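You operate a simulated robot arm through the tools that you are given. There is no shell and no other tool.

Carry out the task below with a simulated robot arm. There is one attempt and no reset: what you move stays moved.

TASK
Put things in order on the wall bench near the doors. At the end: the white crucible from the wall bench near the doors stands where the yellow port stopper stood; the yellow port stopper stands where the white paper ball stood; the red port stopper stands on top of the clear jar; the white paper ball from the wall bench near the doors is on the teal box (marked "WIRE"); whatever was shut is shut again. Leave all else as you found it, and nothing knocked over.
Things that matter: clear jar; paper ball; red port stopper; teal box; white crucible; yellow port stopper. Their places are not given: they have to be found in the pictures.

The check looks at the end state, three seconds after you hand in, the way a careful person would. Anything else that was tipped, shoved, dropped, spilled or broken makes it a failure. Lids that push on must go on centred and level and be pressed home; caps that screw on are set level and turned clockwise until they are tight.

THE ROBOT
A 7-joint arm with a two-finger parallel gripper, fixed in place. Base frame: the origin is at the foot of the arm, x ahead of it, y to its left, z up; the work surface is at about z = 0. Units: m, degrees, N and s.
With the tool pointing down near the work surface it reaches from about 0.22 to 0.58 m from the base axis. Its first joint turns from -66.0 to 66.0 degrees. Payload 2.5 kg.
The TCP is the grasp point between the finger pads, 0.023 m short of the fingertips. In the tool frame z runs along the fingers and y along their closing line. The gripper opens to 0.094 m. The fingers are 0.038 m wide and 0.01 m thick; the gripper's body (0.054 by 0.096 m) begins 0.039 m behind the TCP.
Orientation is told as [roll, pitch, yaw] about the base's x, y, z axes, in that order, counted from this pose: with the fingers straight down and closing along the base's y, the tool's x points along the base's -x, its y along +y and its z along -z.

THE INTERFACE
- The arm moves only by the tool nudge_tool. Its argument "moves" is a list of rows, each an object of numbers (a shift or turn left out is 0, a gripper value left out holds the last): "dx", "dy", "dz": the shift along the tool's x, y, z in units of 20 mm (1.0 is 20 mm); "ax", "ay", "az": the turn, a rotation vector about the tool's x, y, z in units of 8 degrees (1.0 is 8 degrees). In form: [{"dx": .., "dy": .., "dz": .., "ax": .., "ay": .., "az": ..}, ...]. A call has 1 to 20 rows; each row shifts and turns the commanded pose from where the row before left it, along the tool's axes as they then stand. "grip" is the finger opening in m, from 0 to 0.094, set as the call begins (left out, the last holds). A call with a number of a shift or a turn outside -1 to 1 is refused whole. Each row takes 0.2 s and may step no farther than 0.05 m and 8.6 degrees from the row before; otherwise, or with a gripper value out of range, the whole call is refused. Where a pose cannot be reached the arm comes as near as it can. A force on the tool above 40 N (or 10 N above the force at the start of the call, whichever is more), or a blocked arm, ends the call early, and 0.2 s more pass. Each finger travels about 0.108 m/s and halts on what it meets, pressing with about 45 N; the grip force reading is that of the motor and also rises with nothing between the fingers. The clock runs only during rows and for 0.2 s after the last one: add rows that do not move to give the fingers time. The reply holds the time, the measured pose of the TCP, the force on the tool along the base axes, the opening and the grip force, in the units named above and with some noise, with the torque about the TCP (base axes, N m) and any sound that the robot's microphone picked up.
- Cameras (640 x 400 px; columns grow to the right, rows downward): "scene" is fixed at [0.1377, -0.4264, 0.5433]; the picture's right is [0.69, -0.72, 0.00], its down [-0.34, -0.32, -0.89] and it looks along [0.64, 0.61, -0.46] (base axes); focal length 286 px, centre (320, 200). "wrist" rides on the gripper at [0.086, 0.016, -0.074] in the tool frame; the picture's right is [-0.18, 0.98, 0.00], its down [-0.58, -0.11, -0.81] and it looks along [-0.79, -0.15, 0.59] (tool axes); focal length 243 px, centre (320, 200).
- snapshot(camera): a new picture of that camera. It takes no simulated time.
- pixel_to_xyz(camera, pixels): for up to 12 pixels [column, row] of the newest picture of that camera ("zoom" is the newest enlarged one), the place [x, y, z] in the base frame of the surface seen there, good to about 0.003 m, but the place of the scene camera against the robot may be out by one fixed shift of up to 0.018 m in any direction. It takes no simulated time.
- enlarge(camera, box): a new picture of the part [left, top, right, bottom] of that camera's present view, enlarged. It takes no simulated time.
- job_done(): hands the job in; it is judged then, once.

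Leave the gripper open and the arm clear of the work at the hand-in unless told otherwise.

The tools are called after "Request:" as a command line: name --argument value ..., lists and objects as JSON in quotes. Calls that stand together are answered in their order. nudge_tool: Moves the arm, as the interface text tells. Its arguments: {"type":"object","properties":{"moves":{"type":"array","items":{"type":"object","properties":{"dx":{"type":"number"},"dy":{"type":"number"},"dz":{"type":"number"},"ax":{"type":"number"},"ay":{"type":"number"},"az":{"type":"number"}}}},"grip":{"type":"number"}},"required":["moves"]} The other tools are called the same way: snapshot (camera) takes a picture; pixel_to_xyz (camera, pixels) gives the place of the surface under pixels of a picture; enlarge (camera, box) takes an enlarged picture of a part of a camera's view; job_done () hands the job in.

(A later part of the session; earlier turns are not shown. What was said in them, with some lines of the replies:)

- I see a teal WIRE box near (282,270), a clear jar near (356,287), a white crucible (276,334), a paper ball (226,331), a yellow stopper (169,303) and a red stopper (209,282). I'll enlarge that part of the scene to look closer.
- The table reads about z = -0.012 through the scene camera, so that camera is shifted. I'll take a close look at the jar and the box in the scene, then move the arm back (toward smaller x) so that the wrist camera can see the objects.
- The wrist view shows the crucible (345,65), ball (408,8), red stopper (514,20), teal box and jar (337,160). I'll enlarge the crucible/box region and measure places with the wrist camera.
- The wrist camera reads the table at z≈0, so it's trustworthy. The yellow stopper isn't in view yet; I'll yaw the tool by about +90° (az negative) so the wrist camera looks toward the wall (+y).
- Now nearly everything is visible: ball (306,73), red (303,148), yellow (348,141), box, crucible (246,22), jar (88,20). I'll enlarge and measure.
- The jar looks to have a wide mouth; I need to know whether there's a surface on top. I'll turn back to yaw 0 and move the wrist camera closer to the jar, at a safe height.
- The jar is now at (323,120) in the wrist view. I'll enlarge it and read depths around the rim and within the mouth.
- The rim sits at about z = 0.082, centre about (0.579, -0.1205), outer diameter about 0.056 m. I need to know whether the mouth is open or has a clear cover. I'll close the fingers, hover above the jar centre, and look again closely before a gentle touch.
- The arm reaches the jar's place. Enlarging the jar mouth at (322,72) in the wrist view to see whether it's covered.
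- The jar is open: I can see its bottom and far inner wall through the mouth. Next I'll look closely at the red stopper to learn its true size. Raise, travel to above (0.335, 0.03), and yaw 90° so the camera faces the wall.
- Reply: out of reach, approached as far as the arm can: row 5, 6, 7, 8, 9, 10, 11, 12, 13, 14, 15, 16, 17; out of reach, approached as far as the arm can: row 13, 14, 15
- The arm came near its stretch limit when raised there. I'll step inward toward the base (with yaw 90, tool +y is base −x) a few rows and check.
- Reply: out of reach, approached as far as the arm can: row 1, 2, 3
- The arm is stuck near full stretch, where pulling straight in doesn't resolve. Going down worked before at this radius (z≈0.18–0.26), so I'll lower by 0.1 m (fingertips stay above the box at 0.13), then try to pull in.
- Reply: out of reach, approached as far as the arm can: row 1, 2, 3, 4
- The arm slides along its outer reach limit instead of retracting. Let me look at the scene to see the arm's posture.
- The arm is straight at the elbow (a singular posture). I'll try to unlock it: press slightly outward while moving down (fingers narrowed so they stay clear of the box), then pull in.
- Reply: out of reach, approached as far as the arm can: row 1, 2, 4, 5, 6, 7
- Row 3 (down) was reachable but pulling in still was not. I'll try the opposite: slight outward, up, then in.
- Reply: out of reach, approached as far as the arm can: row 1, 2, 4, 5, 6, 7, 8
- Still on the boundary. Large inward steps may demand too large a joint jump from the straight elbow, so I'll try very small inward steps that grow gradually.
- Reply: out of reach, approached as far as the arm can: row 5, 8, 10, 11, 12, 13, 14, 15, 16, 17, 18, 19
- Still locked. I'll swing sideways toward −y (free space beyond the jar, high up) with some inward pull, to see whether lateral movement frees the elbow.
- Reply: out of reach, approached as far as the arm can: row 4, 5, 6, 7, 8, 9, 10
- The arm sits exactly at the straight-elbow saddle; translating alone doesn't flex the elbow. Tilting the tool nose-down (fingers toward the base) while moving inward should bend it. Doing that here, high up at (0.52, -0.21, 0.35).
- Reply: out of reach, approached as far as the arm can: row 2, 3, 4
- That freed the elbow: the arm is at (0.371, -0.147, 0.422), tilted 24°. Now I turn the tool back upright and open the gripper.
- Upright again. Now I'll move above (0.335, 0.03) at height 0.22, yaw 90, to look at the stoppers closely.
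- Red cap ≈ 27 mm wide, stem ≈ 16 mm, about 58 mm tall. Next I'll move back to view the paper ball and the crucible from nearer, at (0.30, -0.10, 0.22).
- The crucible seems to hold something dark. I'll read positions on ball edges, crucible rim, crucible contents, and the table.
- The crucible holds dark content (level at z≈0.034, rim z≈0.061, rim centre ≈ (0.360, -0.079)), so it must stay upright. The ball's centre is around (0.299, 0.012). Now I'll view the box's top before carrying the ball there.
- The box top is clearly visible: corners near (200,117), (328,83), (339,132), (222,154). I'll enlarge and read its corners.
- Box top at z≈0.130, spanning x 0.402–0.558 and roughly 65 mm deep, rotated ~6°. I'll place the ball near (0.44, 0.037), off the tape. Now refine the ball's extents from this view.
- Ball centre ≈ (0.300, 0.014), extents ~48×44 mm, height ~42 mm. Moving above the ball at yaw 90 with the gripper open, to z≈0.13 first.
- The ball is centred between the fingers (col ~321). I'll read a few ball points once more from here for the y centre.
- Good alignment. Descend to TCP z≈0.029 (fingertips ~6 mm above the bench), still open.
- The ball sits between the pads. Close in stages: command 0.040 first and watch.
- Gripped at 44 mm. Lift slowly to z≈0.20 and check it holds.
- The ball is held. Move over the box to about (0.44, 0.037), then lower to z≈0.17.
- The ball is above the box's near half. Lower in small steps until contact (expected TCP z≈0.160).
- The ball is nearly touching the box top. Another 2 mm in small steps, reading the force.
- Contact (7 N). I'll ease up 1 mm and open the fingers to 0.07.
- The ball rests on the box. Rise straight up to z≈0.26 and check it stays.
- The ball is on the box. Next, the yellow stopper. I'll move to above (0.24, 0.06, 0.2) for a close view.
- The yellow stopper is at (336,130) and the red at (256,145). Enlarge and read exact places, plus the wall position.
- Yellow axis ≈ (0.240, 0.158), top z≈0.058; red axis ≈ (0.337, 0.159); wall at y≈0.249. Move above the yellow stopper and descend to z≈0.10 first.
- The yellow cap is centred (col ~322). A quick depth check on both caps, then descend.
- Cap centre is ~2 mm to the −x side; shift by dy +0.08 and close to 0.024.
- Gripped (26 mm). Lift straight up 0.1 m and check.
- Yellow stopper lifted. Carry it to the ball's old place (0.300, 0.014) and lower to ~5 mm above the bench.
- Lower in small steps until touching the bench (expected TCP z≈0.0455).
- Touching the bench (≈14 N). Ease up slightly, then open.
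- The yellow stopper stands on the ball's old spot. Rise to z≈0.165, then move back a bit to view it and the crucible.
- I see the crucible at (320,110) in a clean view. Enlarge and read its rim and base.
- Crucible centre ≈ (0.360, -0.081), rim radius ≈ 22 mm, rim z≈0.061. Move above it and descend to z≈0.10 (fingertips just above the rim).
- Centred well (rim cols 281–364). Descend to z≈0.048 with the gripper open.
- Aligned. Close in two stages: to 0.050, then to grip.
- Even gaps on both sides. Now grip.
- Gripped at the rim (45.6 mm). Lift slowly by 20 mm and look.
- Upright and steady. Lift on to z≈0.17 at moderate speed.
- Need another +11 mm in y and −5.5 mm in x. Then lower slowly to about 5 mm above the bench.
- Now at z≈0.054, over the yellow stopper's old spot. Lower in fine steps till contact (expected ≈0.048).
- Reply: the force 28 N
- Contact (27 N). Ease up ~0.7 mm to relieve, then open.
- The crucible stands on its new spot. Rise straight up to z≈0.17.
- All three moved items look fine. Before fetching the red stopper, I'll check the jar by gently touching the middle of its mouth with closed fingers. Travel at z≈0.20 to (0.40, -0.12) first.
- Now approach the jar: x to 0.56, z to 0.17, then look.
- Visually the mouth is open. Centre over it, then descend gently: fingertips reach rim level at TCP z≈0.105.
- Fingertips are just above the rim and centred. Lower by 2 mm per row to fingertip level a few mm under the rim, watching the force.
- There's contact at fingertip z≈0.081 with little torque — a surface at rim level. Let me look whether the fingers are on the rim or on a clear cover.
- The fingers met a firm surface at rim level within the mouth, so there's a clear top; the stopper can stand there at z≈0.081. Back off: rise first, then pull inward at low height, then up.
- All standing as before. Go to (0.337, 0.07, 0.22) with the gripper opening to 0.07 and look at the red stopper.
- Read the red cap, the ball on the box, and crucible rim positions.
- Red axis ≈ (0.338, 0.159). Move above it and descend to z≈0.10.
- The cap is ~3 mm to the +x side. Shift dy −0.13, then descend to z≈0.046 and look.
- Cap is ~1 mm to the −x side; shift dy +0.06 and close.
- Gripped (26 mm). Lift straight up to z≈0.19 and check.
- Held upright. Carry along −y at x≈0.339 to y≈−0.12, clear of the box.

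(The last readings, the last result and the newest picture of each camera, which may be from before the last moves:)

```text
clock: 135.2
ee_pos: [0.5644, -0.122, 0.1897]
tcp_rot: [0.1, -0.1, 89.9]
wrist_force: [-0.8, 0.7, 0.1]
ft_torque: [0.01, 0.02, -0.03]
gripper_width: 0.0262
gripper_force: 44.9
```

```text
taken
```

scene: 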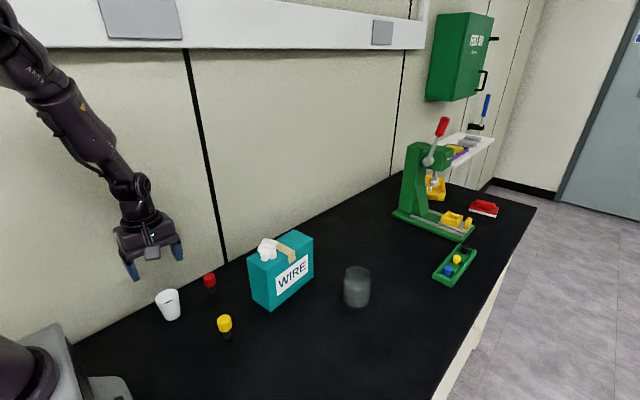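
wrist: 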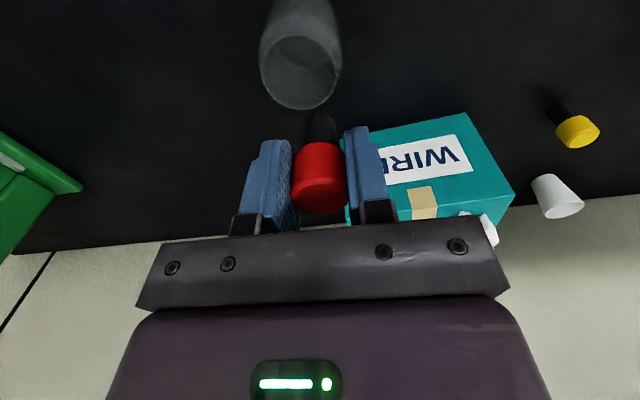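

Jar centre confirmed at ≈ (0.579, -0.121). Shift in x by 14 mm and lower to z≈0.14 (stopper bottom ~11 mm above the jar top).

Request:
nudge_tool --moves '[{"dy": -0.4}, {"dy": -0.32}, {}, {"dz": 0.5}, {"dz": 0.5}, {"dz": 0.5}, {"dz": 0.5}, {"dz": 0.5}, {}, {}]'

Request:
snapshot --camera "wrist"

Request:
enlarge --camera "scene" --box '[316, 220, 396, 320]'

```text
clock: 137.4
ee_pos: [0.5787, -0.121, 0.1406]
tcp_rot: [0.1, -0.1, 89.9]
wrist_force: [-0.1, 0.8, 0.1]
ft_torque: [0.0, -0.02, 0.0]
gripper_width: 0.0261
gripper_force: 45.1
```

```text
taken
```

wrist: 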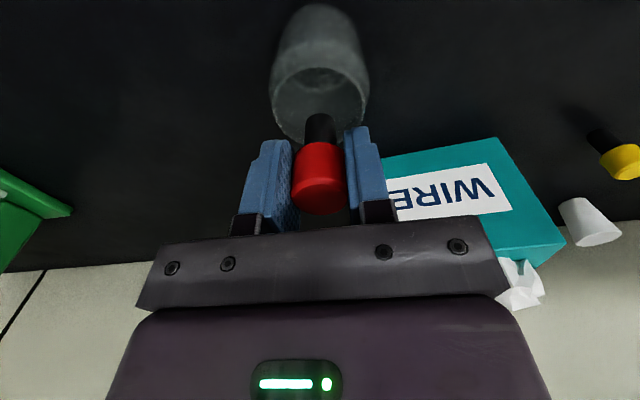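

```text
4.00 times, centred on (356, 270) of scene
```

zoom: 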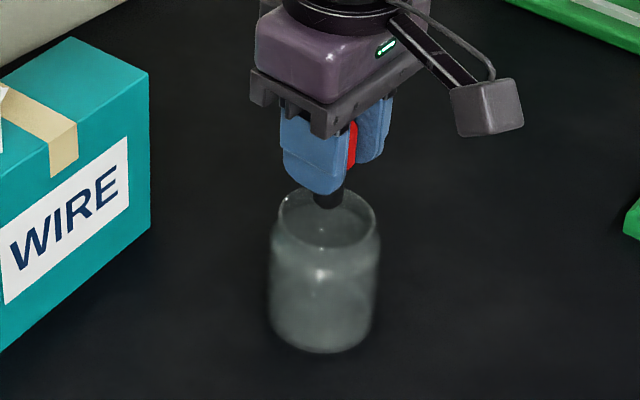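

The stem is over the middle of the mouth. Lower to ~3 mm above the expected contact, then in 1 mm steps.

Request:
nudge_tool --moves '[{"dz": 0.2}, {"dz": 0.15}, {"dz": 0.05}, {}, {}]'

```text
clock: 138.6
ee_pos: [0.5794, -0.1228, 0.1315]
tcp_rot: [0.1, -0.1, 89.9]
wrist_force: [-0.3, -0.4, -0.7]
ft_torque: [0.02, -0.01, -0.01]
gripper_width: 0.0263
gripper_force: 45.1
```

Request:
nudge_tool --moves '[{"dz": 0.05}, {"dz": 0.05}, {}]'

```text
clock: 139.4
ee_pos: [0.5794, -0.1229, 0.1295]
tcp_rot: [0.1, -0.1, 89.8]
wrist_force: [-0.1, 0.0, -0.9]
ft_torque: [0.03, -0.02, 0.02]
gripper_width: 0.0261
gripper_force: 45.3
```

Request:
nudge_tool --moves '[{"dz": 0.05}, {}]'

```text
clock: 140.0
ee_pos: [0.579, -0.1212, 0.1284]
tcp_rot: [0.0, -0.2, 89.9]
wrist_force: [0.0, 0.2, -0.7]
ft_torque: [0.01, 0.0, 0.0]
gripper_width: 0.0265
gripper_force: 45.4
```

Request:
nudge_tool --moves '[{"dz": 0.05}, {}]'

```text
clock: 140.6
ee_pos: [0.5788, -0.1216, 0.1276]
tcp_rot: [0.1, 0.0, 89.9]
wrist_force: [0.1, -0.3, 0.0]
ft_torque: [-0.03, -0.01, 0.0]
gripper_width: 0.0262
gripper_force: 45.2
```

Request:
nudge_tool --moves '[{"dz": 0.05}, {}]'

```text
clock: 141.2
ee_pos: [0.5783, -0.1219, 0.1272]
tcp_rot: [0.0, -0.1, 89.9]
wrist_force: [-0.2, -0.7, 3.4]
ft_torque: [-0.02, 0.05, -0.03]
gripper_width: 0.0262
gripper_force: 45.0
```

Contact starts (3.4 N). Check both views before releasing.

Request:
snapshot --camera "wrist"

Request:
enlarge --camera "wrist" --box '[240, 50, 400, 170]'

Request:
enlarge --camera "scene" --box '[326, 230, 390, 310]'

```text
taken
```

wrist: 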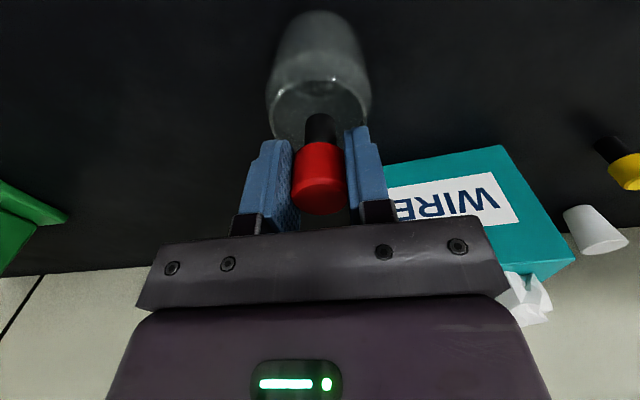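

```text
3.33 times, centred on (320, 110) of wrist
```

zoom: 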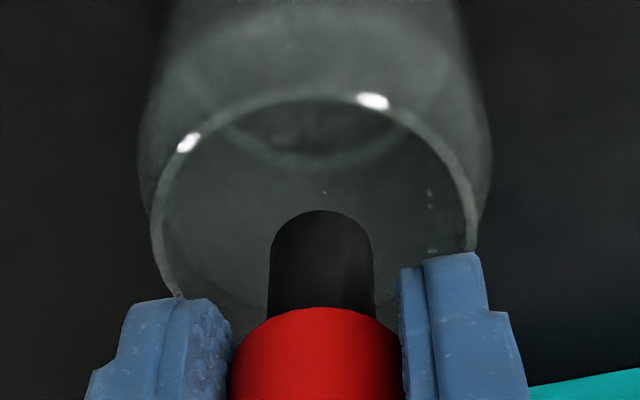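

```text
5.00 times, centred on (358, 270) of scene
```

zoom: 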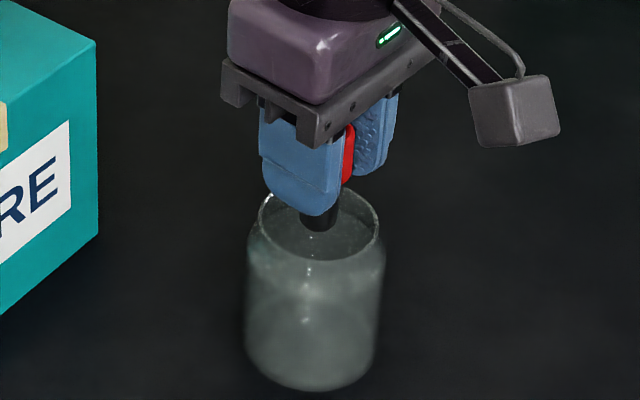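

The stopper is upright, with its stem in the middle of the mouth at rim height, touching. Open the fingers to 0.07.

Request:
nudge_tool --grip 0.07 --moves '[{}, {}, {}, {}]'

Request:
snapshot --camera "wrist"

Request:
enlarge --camera "scene" --box '[326, 230, 390, 310]'

```text
clock: 142.2
ee_pos: [0.5778, -0.1223, 0.127]
tcp_rot: [0.1, -0.1, 89.9]
wrist_force: [1.1, -0.3, 0.5]
ft_torque: [-0.02, -0.01, 0.01]
gripper_width: 0.0701
gripper_force: 0.1
```

```text
taken
```

wrist: 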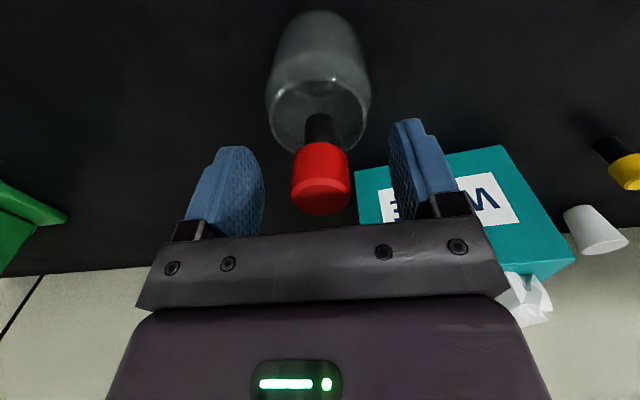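

```text
5.00 times, centred on (358, 270) of scene
```

zoom: 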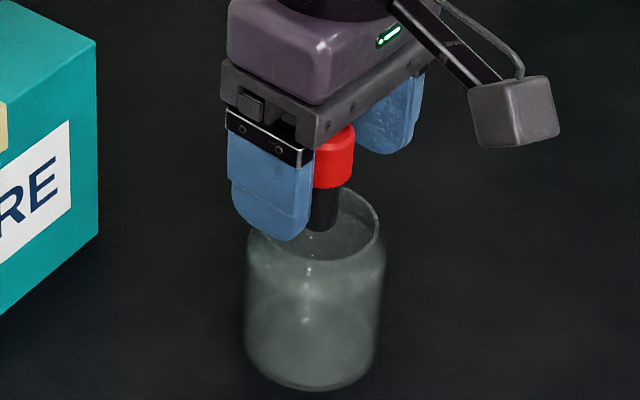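

The red stopper stands free on the jar. Rise straight up to z≈0.205 (within reach limit), then move inward and away.

Request:
nudge_tool --moves '[{"dz": -0.3}, {"dz": -0.6}, {"dz": -1}, {"dz": -1}, {"dz": -1}, {}]'

Request:
nudge_tool --moves '[{"dy": 0.5}, {"dy": 1}, {"dy": 1}, {"dy": 1}, {"dy": 1}, {"dy": 1}, {"dy": 1}, {"dy": 1}, {"dy": 1}, {"dy": 1}, {}, {}]'

Request:
snapshot --camera "wrist"

Request:
snapshot --camera "scene"

```text
clock: 143.6
ee_pos: [0.5776, -0.1211, 0.205]
tcp_rot: [0.2, 0.0, 90.0]
wrist_force: [0.6, -0.1, 0.4]
ft_torque: [0.01, 0.02, 0.0]
gripper_width: 0.0701
gripper_force: 0.1
```

```text
clock: 146.2
ee_pos: [0.3872, -0.1213, 0.2061]
tcp_rot: [0.0, -0.2, 89.9]
wrist_force: [-0.2, -0.7, -0.2]
ft_torque: [-0.01, 0.03, 0.01]
gripper_width: 0.0698
gripper_force: 0.0
```

```text
taken
```

wrist: 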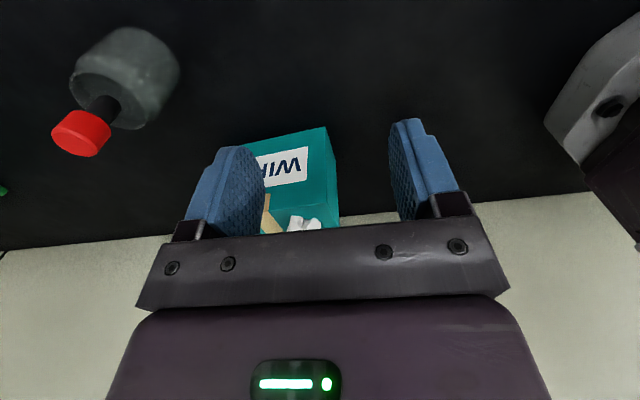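

```text
taken
```

scene: 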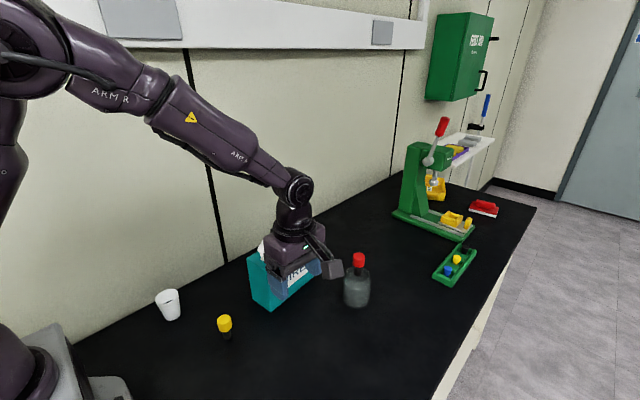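

The red stopper stands on the jar. I'll raise the arm to a clear place (about (0.27, -0.12, 0.37)), open the gripper, and check everything.

Request:
nudge_tool --grip 0.094 --moves '[{"dz": -1, "dy": 0.6}, {"dz": -1, "dy": 0.6}, {"dz": -1, "dy": 0.6}, {"dz": -1, "dy": 0.6}, {"dz": -1, "dy": 0.6}, {"dz": -1, "dy": 0.6}, {"dz": -1, "dy": 0.6}, {"dz": -1, "dy": 0.6}, {"dy": 0.6}, {}, {}]'

Request:
snapshot --camera "wrist"

Request:
snapshot --camera "scene"

Request:
enlarge --camera "scene" --box '[140, 220, 396, 380]'

```text
clock: 148.6
ee_pos: [0.2797, -0.1211, 0.3644]
tcp_rot: [0.1, 0.0, 89.8]
wrist_force: [-1.2, 0.4, -0.7]
ft_torque: [0.03, 0.03, 0.01]
gripper_width: 0.0937
gripper_force: 0.1
```

```text
taken
```

wrist: 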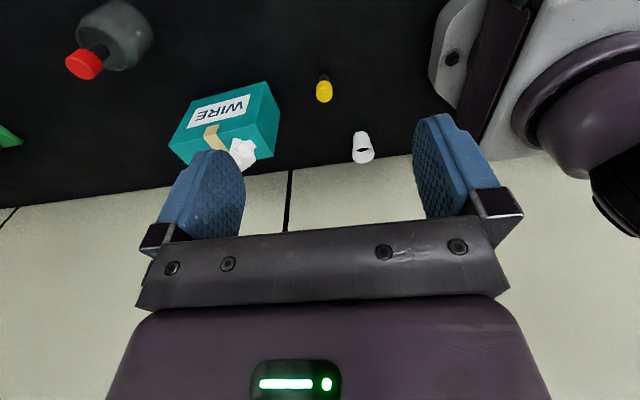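

```text
taken
```

scene: 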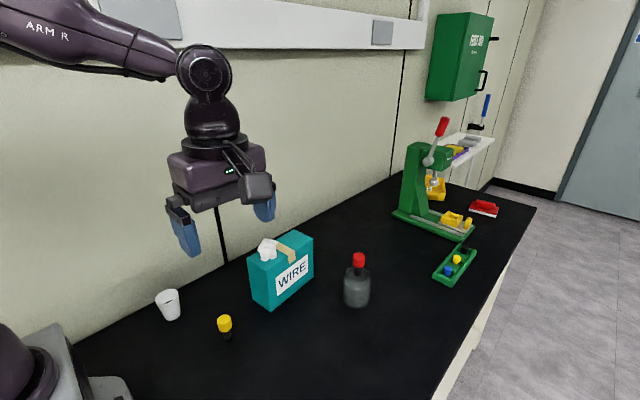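

```text
2.50 times, centred on (268, 300) of scene
```

zoom: 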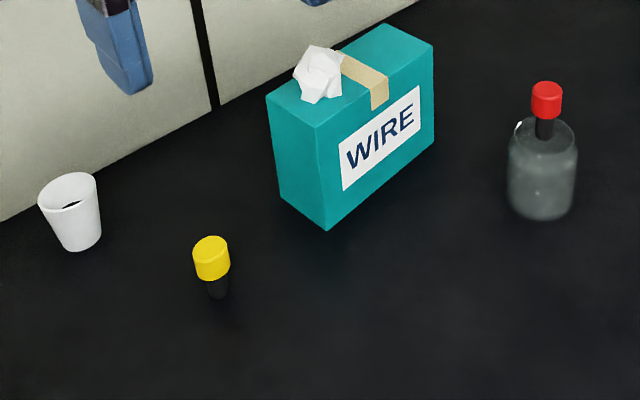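

The box and jar haven't moved from their first pictures, the crucible stands where yellow stood, yellow stands where the ball was, the ball is on the box, and red is on the jar. I'll wait about 2 s in place to confirm nothing shifts.

Request:
nudge_tool --moves '[{}, {}, {}, {}, {}, {}, {}, {}, {}, {}]'

Request:
enlarge --camera "scene" --box '[140, 220, 396, 380]'

Request:
enlarge --camera "scene" --box '[326, 240, 390, 310]'

Request:
pixel_to_xyz --camera "wrist" --pixels '[[324, 95], [362, 158], [242, 152], [84, 68], [363, 140], [323, 80]]'

```text
clock: 150.8
ee_pos: [0.2799, -0.121, 0.3656]
tcp_rot: [0.1, -0.1, 89.9]
wrist_force: [0.6, -0.5, 0.1]
ft_torque: [0.01, 0.02, 0.0]
gripper_width: 0.094
gripper_force: 0.0
```

```text
2.50 times, centred on (268, 300) of scene
```

zoom: 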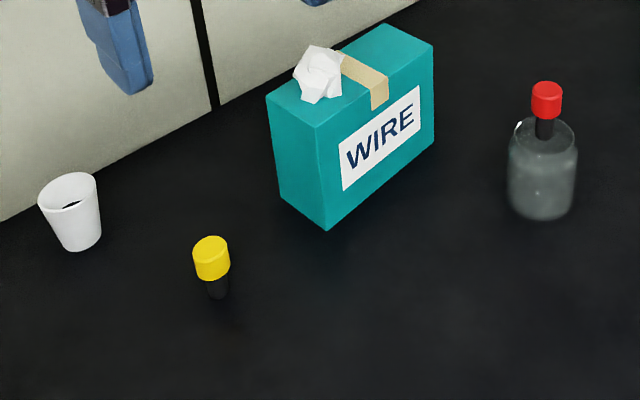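

```text
5.71 times, centred on (358, 275) of scene
```

zoom: 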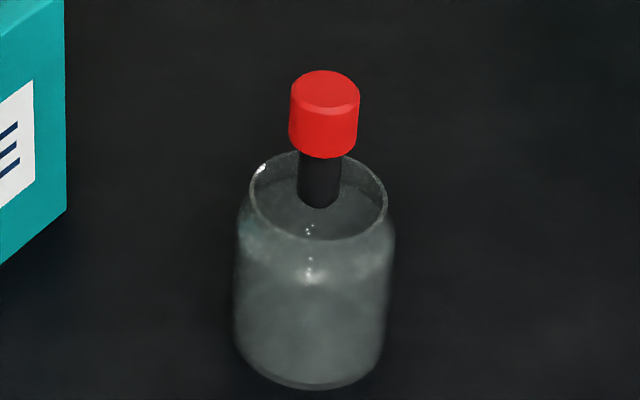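

```text
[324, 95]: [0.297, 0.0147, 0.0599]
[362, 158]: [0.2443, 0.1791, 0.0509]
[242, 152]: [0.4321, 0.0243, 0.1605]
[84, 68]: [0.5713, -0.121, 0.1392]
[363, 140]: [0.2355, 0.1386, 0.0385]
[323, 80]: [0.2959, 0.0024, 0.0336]
```

Nothing moved during the 2 s wait:
- **Red stopper:** standing at the centre of the jar's top.
- **Yellow stopper:** upright at (0.297, 0.015), where the ball was.
- **Crucible:** upright at about (0.24, 0.158), where yellow was.
- **Paper ball:** resting on the WIRE box.
- **Arm:** raised and clear, with the gripper open.

I'm handing in now.

Request:
job_done

```text
The job is handed in.
```

I handed the job in with all four items where you wanted them. The last pictures, taken after a 2-second wait, showed nothing shifting or knocked over.

| Item | Where it is now |
|---|---|
| White crucible | Standing where the yellow stopper stood, with its dark contents still inside |
| Yellow port stopper | Standing where the paper ball was |
| Red port stopper | Standing upright in the middle of the jar's top |
| White paper ball | On the teal WIRE box, beside the tape |

- **Jar top:** the jar looks open in the pictures, but a light touch with the closed fingers met a firm surface at rim level. I stood the red stopper on that surface.
- **Arm problem:** early on the arm stuck at full stretch for a while. I freed it in open space without touching anything.
- **Everything else:** the box and jar are in the same place as in the first pictures, and nothing had to be opened. The arm is raised clear of the bench with the gripper open.
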